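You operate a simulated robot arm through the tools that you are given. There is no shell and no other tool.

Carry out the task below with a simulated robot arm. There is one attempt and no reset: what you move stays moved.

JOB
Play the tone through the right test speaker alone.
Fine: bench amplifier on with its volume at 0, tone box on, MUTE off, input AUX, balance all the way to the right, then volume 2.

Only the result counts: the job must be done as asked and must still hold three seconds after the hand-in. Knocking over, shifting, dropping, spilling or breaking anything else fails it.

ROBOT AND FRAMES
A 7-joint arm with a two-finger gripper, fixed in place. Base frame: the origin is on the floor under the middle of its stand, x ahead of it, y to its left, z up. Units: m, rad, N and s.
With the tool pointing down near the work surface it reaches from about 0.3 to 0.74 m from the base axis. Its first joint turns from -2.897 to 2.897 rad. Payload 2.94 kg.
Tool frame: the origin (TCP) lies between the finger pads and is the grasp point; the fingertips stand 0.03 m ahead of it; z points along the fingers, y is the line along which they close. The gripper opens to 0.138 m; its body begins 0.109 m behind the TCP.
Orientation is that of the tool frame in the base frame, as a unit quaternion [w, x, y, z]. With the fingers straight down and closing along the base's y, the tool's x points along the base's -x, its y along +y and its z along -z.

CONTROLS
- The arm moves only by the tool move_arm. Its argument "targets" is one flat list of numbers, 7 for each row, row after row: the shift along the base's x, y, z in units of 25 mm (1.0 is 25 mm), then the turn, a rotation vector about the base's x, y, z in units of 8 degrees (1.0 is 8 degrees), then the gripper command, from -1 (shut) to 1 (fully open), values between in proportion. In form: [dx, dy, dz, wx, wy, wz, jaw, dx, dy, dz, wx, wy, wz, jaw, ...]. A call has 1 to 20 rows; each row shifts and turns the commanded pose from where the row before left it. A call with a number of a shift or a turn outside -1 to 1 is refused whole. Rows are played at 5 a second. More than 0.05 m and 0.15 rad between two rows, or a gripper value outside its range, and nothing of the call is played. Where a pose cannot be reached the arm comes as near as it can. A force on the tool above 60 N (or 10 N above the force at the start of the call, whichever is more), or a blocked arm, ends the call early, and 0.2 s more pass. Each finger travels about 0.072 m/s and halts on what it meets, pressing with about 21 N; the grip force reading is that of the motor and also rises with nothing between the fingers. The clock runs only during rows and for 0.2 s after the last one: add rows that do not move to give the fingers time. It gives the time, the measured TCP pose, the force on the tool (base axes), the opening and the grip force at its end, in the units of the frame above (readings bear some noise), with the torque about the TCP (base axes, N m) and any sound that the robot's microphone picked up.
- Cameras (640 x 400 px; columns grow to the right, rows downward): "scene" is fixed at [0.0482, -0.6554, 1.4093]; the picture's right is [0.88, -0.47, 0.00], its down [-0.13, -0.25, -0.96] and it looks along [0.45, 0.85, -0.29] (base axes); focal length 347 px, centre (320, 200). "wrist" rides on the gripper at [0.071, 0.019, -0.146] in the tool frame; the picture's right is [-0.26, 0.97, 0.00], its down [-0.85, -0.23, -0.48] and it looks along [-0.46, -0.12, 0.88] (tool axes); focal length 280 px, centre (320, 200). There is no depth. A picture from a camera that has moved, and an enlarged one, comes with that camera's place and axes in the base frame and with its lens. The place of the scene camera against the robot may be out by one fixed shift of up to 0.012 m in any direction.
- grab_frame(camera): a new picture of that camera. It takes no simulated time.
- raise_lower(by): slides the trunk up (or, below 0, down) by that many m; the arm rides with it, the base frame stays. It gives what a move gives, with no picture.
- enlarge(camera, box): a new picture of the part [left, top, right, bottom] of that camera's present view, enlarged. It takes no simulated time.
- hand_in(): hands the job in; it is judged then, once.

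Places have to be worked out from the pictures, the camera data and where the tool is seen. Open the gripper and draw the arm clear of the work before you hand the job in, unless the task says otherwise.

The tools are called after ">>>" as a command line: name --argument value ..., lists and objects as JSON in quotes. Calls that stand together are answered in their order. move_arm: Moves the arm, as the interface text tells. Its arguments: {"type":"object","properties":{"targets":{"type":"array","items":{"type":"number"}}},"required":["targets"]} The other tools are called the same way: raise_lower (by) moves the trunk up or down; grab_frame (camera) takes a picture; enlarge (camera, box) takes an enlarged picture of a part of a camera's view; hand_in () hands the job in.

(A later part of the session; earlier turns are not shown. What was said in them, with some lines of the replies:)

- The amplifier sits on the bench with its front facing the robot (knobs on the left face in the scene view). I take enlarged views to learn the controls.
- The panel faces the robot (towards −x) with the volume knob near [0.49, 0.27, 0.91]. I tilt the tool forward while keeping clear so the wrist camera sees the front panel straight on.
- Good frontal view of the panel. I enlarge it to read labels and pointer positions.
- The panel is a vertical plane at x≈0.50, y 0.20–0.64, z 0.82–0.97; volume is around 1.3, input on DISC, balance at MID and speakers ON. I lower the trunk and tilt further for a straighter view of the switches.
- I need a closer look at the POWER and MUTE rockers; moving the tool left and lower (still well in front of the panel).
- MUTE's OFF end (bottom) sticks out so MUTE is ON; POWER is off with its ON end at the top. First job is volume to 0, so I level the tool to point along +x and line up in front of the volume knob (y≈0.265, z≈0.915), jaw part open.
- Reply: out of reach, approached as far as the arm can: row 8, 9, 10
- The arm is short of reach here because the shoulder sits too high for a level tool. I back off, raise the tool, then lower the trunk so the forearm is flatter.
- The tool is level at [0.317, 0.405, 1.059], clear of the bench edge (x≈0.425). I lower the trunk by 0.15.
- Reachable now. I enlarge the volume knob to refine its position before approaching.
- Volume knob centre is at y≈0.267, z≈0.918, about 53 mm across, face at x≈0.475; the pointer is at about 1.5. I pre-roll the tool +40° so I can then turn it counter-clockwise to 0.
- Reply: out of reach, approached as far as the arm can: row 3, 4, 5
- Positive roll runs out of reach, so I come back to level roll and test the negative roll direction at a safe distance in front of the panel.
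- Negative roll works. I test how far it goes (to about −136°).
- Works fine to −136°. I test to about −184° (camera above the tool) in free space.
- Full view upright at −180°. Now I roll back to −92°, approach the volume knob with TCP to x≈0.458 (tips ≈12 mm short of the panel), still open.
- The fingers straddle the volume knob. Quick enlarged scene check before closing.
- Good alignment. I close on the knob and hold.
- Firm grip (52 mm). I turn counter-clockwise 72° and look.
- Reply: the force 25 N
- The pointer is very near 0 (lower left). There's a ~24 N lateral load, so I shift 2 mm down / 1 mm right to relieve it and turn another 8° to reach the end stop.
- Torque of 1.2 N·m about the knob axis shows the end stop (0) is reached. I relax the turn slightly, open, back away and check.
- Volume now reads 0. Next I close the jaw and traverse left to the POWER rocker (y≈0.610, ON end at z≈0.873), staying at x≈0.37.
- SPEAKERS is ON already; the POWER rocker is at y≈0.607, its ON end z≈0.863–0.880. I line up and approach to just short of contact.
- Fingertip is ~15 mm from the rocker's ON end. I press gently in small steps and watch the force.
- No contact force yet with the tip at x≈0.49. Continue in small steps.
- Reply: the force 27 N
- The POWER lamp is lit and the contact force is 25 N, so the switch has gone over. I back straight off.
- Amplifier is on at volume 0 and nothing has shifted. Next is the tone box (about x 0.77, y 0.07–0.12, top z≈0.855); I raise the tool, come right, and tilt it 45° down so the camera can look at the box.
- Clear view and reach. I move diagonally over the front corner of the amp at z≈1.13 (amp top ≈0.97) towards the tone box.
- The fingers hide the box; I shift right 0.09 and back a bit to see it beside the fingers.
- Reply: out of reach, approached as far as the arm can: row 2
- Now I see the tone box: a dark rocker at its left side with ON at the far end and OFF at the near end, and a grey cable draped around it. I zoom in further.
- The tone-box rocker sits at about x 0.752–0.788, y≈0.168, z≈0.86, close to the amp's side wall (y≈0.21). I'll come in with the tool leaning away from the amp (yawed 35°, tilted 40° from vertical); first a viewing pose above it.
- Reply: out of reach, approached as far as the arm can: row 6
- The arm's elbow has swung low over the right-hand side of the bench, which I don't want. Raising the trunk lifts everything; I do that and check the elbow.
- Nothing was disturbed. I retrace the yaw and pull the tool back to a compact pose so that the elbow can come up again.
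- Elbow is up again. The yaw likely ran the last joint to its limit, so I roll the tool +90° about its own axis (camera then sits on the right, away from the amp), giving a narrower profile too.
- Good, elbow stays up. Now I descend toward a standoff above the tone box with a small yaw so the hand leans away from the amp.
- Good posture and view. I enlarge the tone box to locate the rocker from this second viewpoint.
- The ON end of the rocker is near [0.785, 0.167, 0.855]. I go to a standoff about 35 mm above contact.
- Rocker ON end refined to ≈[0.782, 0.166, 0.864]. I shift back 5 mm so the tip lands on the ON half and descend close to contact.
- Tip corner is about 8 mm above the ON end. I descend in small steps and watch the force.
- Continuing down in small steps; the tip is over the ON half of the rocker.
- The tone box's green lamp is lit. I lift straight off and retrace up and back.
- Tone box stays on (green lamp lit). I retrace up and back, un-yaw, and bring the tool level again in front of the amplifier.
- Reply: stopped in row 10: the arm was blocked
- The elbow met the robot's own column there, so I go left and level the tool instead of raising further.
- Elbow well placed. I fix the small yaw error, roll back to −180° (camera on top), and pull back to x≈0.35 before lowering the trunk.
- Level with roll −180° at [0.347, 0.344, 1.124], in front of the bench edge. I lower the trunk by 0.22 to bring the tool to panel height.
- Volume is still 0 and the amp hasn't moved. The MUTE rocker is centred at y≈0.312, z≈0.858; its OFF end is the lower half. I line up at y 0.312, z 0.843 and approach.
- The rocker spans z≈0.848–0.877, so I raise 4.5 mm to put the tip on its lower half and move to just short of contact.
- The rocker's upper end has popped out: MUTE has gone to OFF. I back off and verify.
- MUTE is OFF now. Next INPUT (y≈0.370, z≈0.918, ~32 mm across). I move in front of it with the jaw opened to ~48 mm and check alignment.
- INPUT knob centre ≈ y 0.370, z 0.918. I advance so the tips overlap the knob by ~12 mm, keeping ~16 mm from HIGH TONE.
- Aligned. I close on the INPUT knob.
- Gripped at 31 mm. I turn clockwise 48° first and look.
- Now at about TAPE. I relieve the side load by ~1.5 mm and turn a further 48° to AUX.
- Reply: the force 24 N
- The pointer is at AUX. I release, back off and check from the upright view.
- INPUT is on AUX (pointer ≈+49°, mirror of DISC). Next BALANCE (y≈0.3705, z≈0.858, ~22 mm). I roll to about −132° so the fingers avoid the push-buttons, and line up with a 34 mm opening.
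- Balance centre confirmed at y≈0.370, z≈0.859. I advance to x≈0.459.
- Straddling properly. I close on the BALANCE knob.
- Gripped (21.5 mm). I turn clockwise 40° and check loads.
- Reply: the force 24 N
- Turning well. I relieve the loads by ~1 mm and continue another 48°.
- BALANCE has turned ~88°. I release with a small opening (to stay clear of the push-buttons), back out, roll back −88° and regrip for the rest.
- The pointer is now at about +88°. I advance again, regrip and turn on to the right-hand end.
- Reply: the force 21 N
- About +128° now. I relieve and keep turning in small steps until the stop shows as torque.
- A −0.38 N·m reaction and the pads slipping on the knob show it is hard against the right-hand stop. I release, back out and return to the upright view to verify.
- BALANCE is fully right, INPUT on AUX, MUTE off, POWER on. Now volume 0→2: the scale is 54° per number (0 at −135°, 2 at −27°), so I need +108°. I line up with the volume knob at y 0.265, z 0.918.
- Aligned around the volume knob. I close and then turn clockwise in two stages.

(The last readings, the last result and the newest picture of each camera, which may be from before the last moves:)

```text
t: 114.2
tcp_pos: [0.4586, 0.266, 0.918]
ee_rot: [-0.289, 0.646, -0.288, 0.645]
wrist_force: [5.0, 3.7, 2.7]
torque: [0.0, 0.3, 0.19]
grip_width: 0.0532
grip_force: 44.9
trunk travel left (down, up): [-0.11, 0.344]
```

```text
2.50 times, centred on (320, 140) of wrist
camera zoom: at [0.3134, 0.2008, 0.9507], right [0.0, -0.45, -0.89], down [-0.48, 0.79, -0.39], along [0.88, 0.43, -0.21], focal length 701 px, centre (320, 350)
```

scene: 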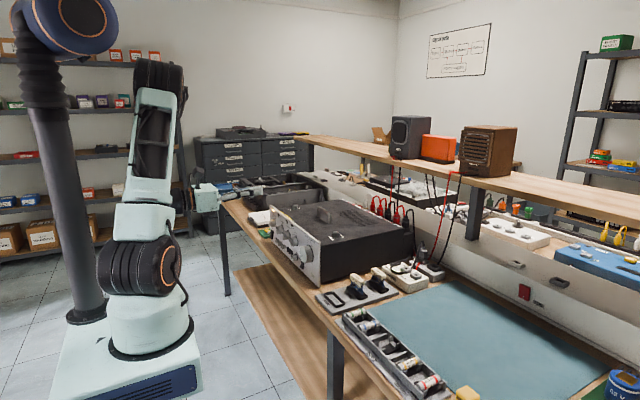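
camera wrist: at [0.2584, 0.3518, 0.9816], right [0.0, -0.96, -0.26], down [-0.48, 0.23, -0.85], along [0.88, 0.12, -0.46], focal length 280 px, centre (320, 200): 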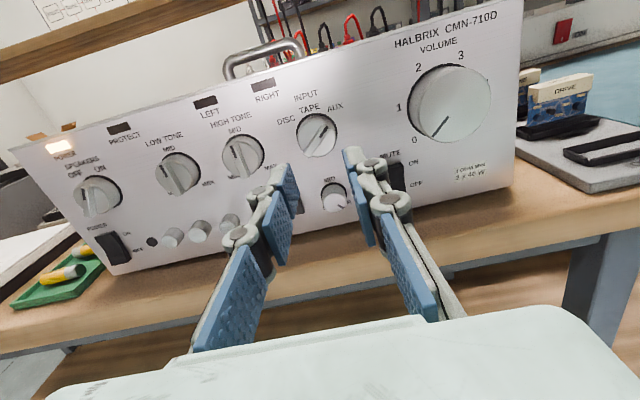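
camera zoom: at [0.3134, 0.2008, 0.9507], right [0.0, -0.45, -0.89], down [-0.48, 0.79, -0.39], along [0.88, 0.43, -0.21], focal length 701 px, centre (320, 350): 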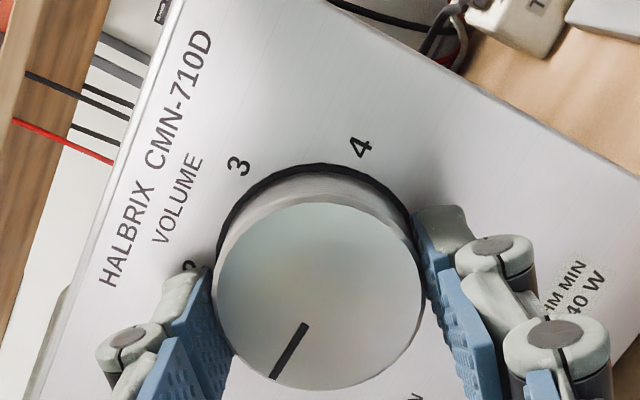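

No slip and low load. I turn the remaining 60°.

>>> move_arm --targets '[0, 0, 0, 1, 0, 0, -1, 0, 0, 0, 1, 0, 0, -1, 0, 0, 0, 1, 0, 0, -1, 0, 0, 0, 1, 0, 0, -1, 0, 0, 0, 1, 0, 0, -1, 0, 0, 0, 1, 0, 0, -1, 0, 0, 0, 1, 0, 0, -1, 0, 0, 0, 0.5, 0, 0, -1, 0, 0, 0, 0, 0, 0, -1]'

>>> grab_frame --camera "wrist"

>>> enlarge --camera "wrist" --box '[220, 60, 420, 220]'

```text
t: 116.2
tcp_pos: [0.4583, 0.2649, 0.9174]
ee_rot: [0.573, -0.414, 0.572, -0.415]
wrist_force: [16.6, 10.6, 16.8]
torque: [0.0, -0.22, -0.36]
grip_width: 0.0533
grip_force: 45.0
trunk travel left (down, up): [-0.11, 0.344]
```

```text
taken
camera wrist: at [0.3134, 0.2049, 0.8779], right [0.0, 0.55, -0.83], down [-0.48, 0.73, 0.48], along [0.88, 0.4, 0.26], focal length 280 px, centre (320, 200)
```

wrist: 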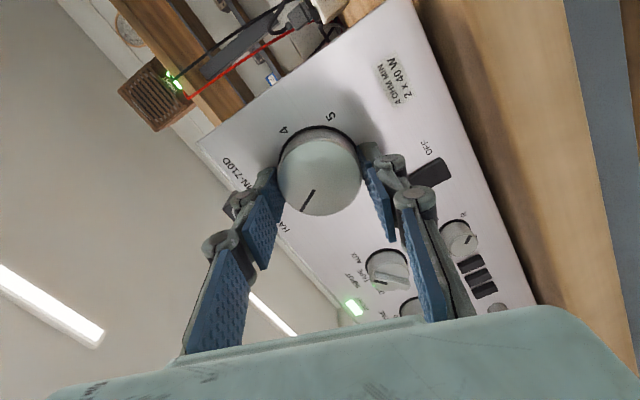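

```text
2.50 times, centred on (320, 140) of wrist
camera zoom: at [0.3134, 0.2049, 0.8779], right [0.0, 0.55, -0.83], down [-0.48, 0.73, 0.48], along [0.88, 0.4, 0.26], focal length 701 px, centre (320, 350)
```

zoom: 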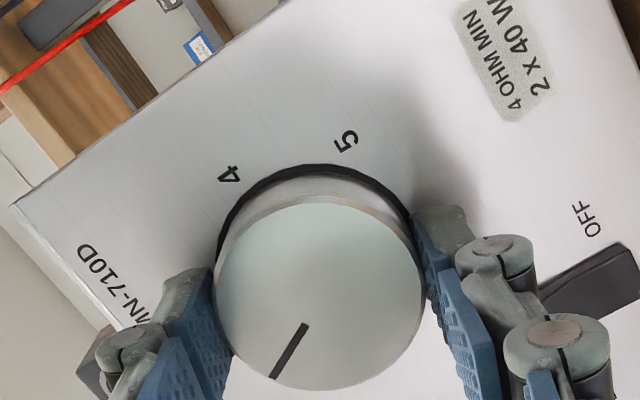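

The RIGHT indicator on the amp and the lamp on the right speaker are lit green. I release, back off and check the volume reading upright.

>>> move_arm --targets '[0, 0, 0, 0, 0, 0, 0.1, 0, 0, 0, 0, 0, 0, 0.1, 0, 0, 0, 0, 0, 0, 0.1, -0.6, 0, 0, 0, 0, 0, 0.1, -0.8, 0, 0, 0, 0, 0, 0.1, -0.8, 0, 0, 0, 0, 0, 0.1, -0.8, 0, 0, -1, 0, 0, 0.1, 0, 0, 0, -1, 0, 0, 0.1, 0, 0, 0, -1, 0, 0, 0.1, 0, 0, 0, -1, 0, 0, 0.1, 0, 0, 0, -1, 0, 0, 0.1, 0, 0, 0, -1, 0, 0, 0.1, 0, 0, 0, -1, 0, 0, 0.1, 0, 0, 0, -1, 0, 0, 0.1, 0, 0, 0, -1, 0, 0, 0.1, 0, 0, 0, -1, 0, 0, 0.1, 0, 0, 0, -1, 0, 0, 0.1, 0, 0, 0, -1, 0, 0, 0.1, 0, 0, 0, -1, 0, 0, 0.1, 0, 0, 0, -0.5, 0, 0, 0.1]'

>>> grab_frame --camera "wrist"

>>> enlarge --camera "wrist" --box '[220, 40, 400, 200]'

>>> grab_frame --camera "scene"

```text
t: 120.4
tcp_pos: [0.3836, 0.2649, 0.9168]
ee_rot: [0.002, 0.707, 0.0, 0.707]
wrist_force: [0.1, 0.7, -0.2]
torque: [0.03, -0.03, -0.03]
grip_width: 0.0761
grip_force: 0.0
trunk travel left (down, up): [-0.11, 0.344]
```

```text
taken
camera wrist: at [0.2383, 0.2472, 0.9885], right [0.0, -0.97, -0.26], down [-0.48, 0.23, -0.85], along [0.88, 0.12, -0.46], focal length 280 px, centre (320, 200)
```

wrist: 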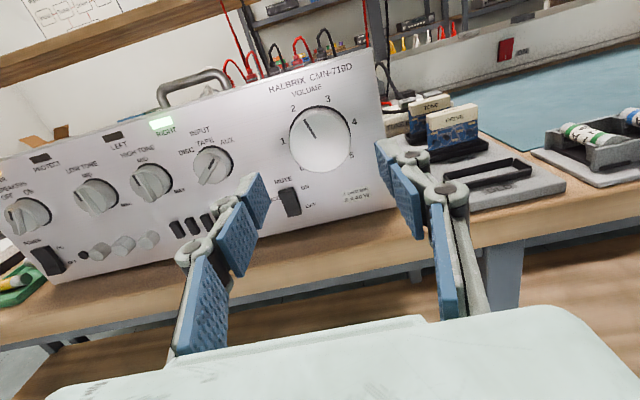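

```text
2.50 times, centred on (310, 120) of wrist
camera zoom: at [0.2383, 0.2472, 0.9885], right [0.0, -0.97, -0.26], down [-0.48, 0.23, -0.85], along [0.88, 0.12, -0.46], focal length 701 px, centre (345, 400)
```

zoom: 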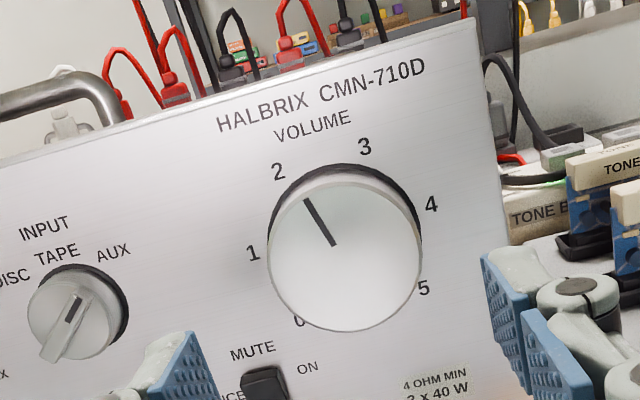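

```text
taken
```

scene: 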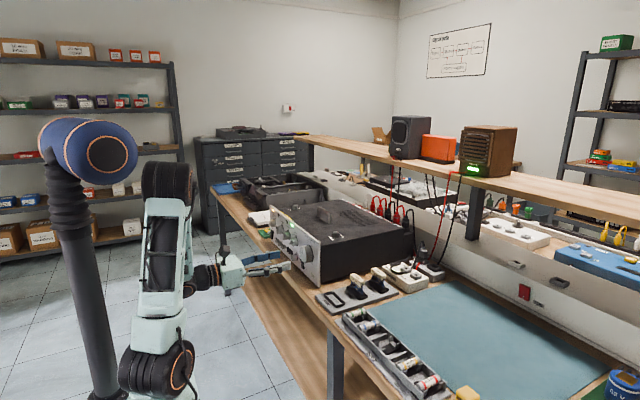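

The tone now plays on the right only. The volume pointer looks slightly past 2, so I zoom in to measure it.

>>> enlarge --camera "wrist" --box '[270, 80, 370, 180]'

>>> enlarge --camera "scene" --box '[280, 230, 330, 280]'

```text
4.00 times, centred on (320, 130) of wrist
camera zoom: at [0.2383, 0.2472, 0.9885], right [0.0, -0.97, -0.26], down [-0.48, 0.23, -0.85], along [0.88, 0.12, -0.46], focal length 1122 px, centre (320, 480)
```

zoom: 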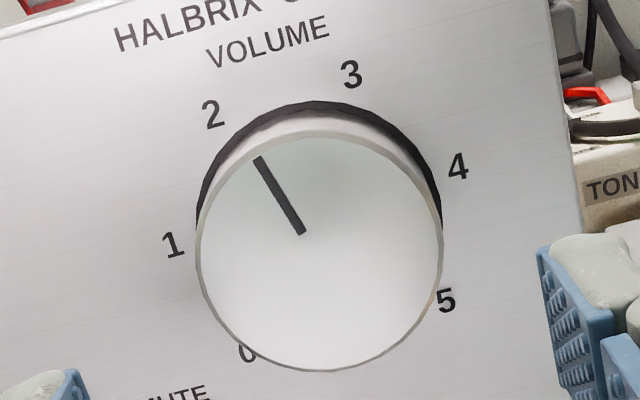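

```text
8.00 times, centred on (305, 255) of scene
camera zoom: at [0.0482, -0.6554, 1.4093], right [0.88, -0.47, 0.0], down [-0.13, -0.25, -0.96], along [0.45, 0.85, -0.29], focal length 2774 px, centre (440, -240)
```

zoom: 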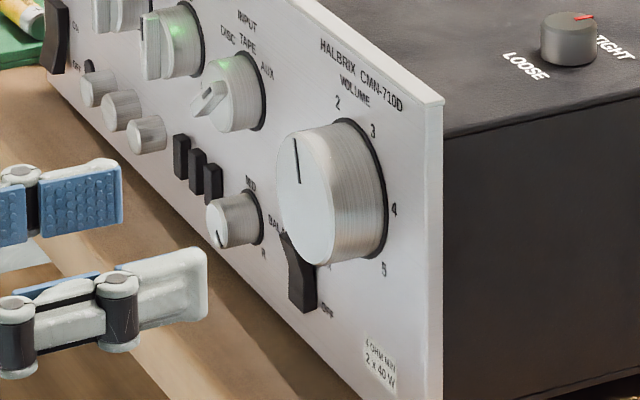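

Pointer measures about −16° (≈2.2) — it slipped ~10° on release. I regrip at this roll, turn back ~11°, and this time unload the grip before opening slowly.

>>> move_arm --targets '[0.8, 0, 0.03, 0, 0, 0, 0.1, 0.8, 0, 0, 0, 0, 0, 0.1, 0.8, 0, 0, 0, 0, 0, 0.1, 0.56, 0, 0, 0, 0, 0, 0.1, 0, 0, 0, 0, 0, 0, 0.1, 0, 0, 0, 0, 0, 0, -0.1, 0, 0, 0, 0, 0, 0, -0.2, 0, 0, 0, 0, 0, 0, -0.3, 0, 0, 0, 0, 0, 0, -0.5]'

>>> enlarge --camera "wrist" --box '[270, 100, 370, 200]'

```text
t: 122.4
tcp_pos: [0.4553, 0.2651, 0.9172]
ee_rot: [0.0, 0.707, -0.002, 0.707]
wrist_force: [0.7, 0.6, 0.0]
torque: [-0.01, 0.02, 0.09]
grip_width: 0.0528
grip_force: 44.8
trunk travel left (down, up): [-0.11, 0.344]
```

```text
4.00 times, centred on (320, 150) of wrist
camera zoom: at [0.3112, 0.2467, 0.9886], right [0.0, -0.96, -0.26], down [-0.48, 0.23, -0.85], along [0.88, 0.12, -0.46], focal length 1122 px, centre (320, 400)
```

zoom: 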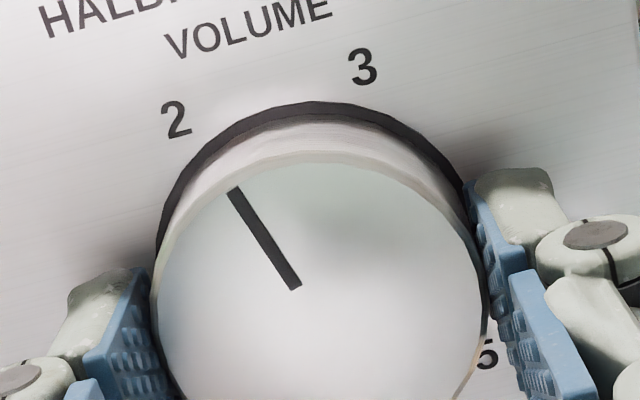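

Gripped without disturbing it; the pointer reads −16.3°. I turn back 10.7° (to −27° = 2).

>>> move_arm --targets '[0, 0, 0, -0.67, 0, 0, -0.5, 0, 0, 0, -0.67, 0, 0, -0.5, 0, 0, 0, 0, 0, 0, -0.5, 0, 0, 0, 0, 0, 0, -0.5]'

>>> enlarge --camera "wrist" --box '[270, 100, 370, 200]'

```text
t: 123.4
tcp_pos: [0.4567, 0.2655, 0.9183]
ee_rot: [0.066, 0.704, 0.065, 0.704]
wrist_force: [-3.4, 0.5, 0.2]
torque: [0.02, 0.26, 0.09]
grip_width: 0.0531
grip_force: 45.6
trunk travel left (down, up): [-0.11, 0.344]
```

```text
4.00 times, centred on (320, 150) of wrist
camera zoom: at [0.3112, 0.2602, 0.991], right [0.0, -1.0, -0.08], down [-0.48, 0.07, -0.88], along [0.88, 0.04, -0.47], focal length 1122 px, centre (320, 400)
```

zoom: 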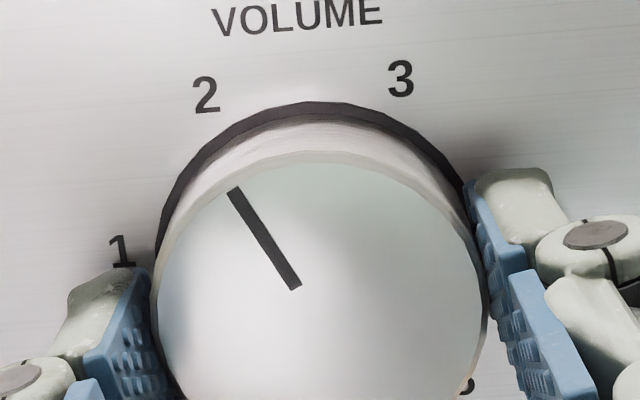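

No slip and load is near zero. I open slowly and check the pointer before withdrawing.

>>> move_arm --targets '[0, 0, 0, 0, 0, 0, -0.24, 0, 0, 0, 0, 0, 0, -0.22, 0, 0, 0, 0, 0, 0, -0.2, 0, 0, 0, 0, 0, 0, -0.15, 0, 0, 0, 0, 0, 0, -0.05, 0, 0, 0, 0, 0, 0, 0.05, 0, 0, 0, 0, 0, 0, 0.1]'

>>> enlarge --camera "wrist" --box '[270, 100, 370, 200]'

```text
t: 125.0
tcp_pos: [0.4558, 0.2647, 0.9178]
ee_rot: [0.065, 0.704, 0.065, 0.704]
wrist_force: [0.4, -0.5, -0.4]
torque: [0.01, 0.01, 0.04]
grip_width: 0.0759
grip_force: 0.2
trunk travel left (down, up): [-0.11, 0.344]
```

```text
4.00 times, centred on (320, 150) of wrist
camera zoom: at [0.3114, 0.2601, 0.991], right [0.0, -1.0, -0.08], down [-0.48, 0.07, -0.88], along [0.88, 0.04, -0.47], focal length 1122 px, centre (320, 400)
```

zoom: 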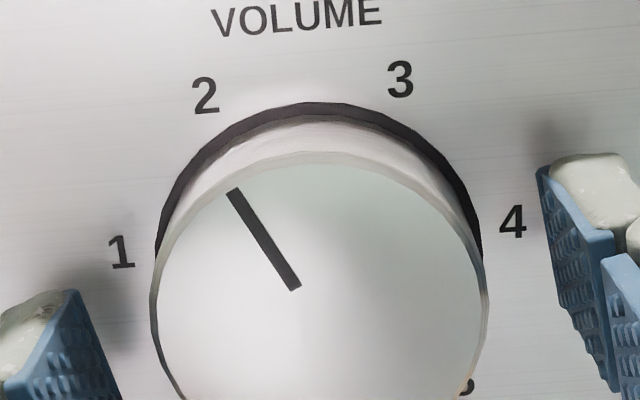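

Pointer now at −26.6°, i.e. 2.0. I withdraw straight back and verify everything.

>>> move_arm --targets '[-0.4, 0, 0, 0, 0, 0, 0.1, -0.8, 0, 0, 0, 0, 0, 0.1, -0.8, 0, 0, 0, 0, 0, 0.1, -0.8, 0, 0, 0, 0, 0, 0.1, -0.8, 0.4, 0, 0.67, 0, 0, 0.5, -0.3, 0.8, 0, 0.67, 0, 0, 1, 0, 0.8, 0, 0, 0, 0, 1, 0, 0.8, 0, 0, 0, 0, 1, 0, 0.8, 0, 0, 0, 0, 1, 0, 0, 0, 0, 0, 0, 1]'

>>> grab_frame --camera "wrist"

>>> enlarge --camera "wrist" --box '[260, 20, 480, 180]'

>>> grab_frame --camera "scene"

>>> enlarge --camera "scene" --box '[360, 110, 540, 290]'

```text
t: 127.2
tcp_pos: [0.3588, 0.3564, 0.9167]
ee_rot: [0.0, 0.707, -0.002, 0.707]
wrist_force: [0.4, 0.0, 0.3]
torque: [0.0, 0.01, 0.0]
grip_width: 0.1381
grip_force: 0.2
trunk travel left (down, up): [-0.11, 0.344]
```

```text
taken
camera wrist: at [0.2141, 0.3374, 0.9879], right [0.0, -0.96, -0.26], down [-0.48, 0.23, -0.85], along [0.88, 0.12, -0.46], focal length 280 px, centre (320, 200)
```

wrist: 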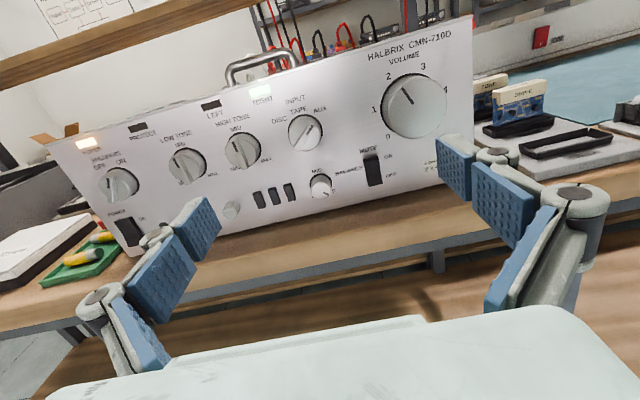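

```text
2.50 times, centred on (370, 100) of wrist
camera zoom: at [0.2141, 0.3374, 0.9879], right [0.0, -0.96, -0.26], down [-0.48, 0.23, -0.85], along [0.88, 0.12, -0.46], focal length 701 px, centre (195, 450)
```

zoom: 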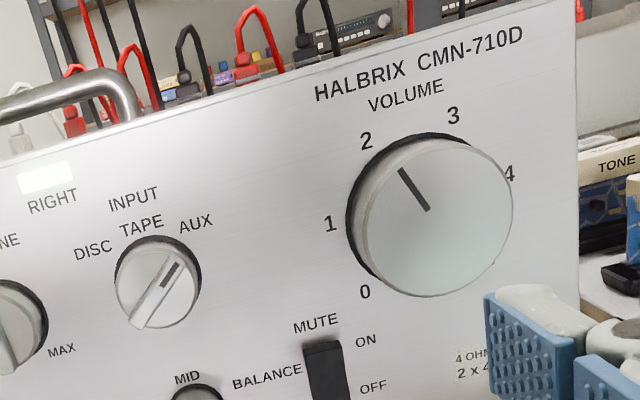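

```text
taken
```

scene: 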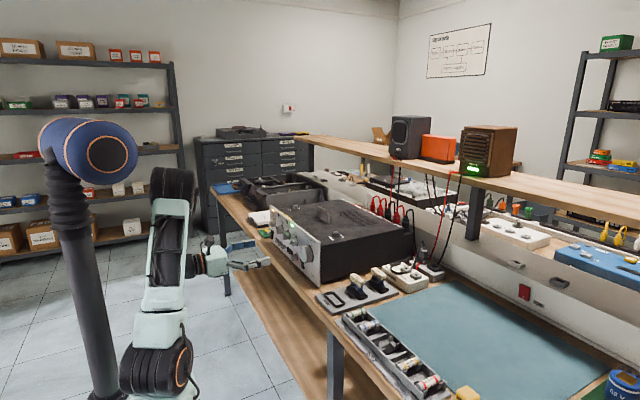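

```text
2.22 times, centred on (450, 200) of scene
camera zoom: at [0.0482, -0.6554, 1.4093], right [0.88, -0.47, 0.0], down [-0.13, -0.25, -0.96], along [0.45, 0.85, -0.29], focal length 771 px, centre (31, 200)
```

zoom: 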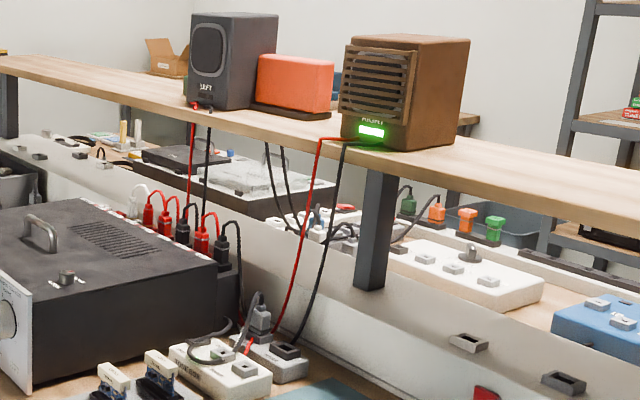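

Everything reads correctly: POWER lamp on, MUTE off, INPUT AUX, BALANCE fully right, volume 2.0, RIGHT lamp and right speaker lit, LEFT and PROTECT dark. The gripper is open and clear of the amp, so I hand in.

>>> hand_in

```text
The job is handed in.
```

The tone is playing through the right test speaker alone, and I have handed the job in.

| Control | Set to | How I checked |
|---|---|---|
| Volume, first | 0 | Turned down to the end stop before power went on |
| Amplifier power | On | POWER lamp lit, PROTECT dark |
| Tone box | On | Green lamp lit |
| MUTE | OFF | Rocker flipped to OFF |
| Input | AUX | Pointer on AUX |
| Balance | Fully right | Turned to the right-hand stop |
| Volume, last | 2 | Pointer measures about 2.0 |

- **Result:** the amplifier's RIGHT lamp and the right speaker's lamp are both lit. LEFT stays dark. I judged this by the lamps, as the microphone never reported a sound.
- **Volume:** the knob slipped to about 2.2 when I first let go. I gripped it again and set it back to 2.
- **Surroundings:** in the final pictures nothing appears to have been knocked or moved. On the way to and from the tone box the elbow once swung low over the bench, and once the arm was blocked, apparently by the robot's own column. Neither disturbed anything on the bench.
- **Arm:** it is drawn back in front of the bench with the gripper open.
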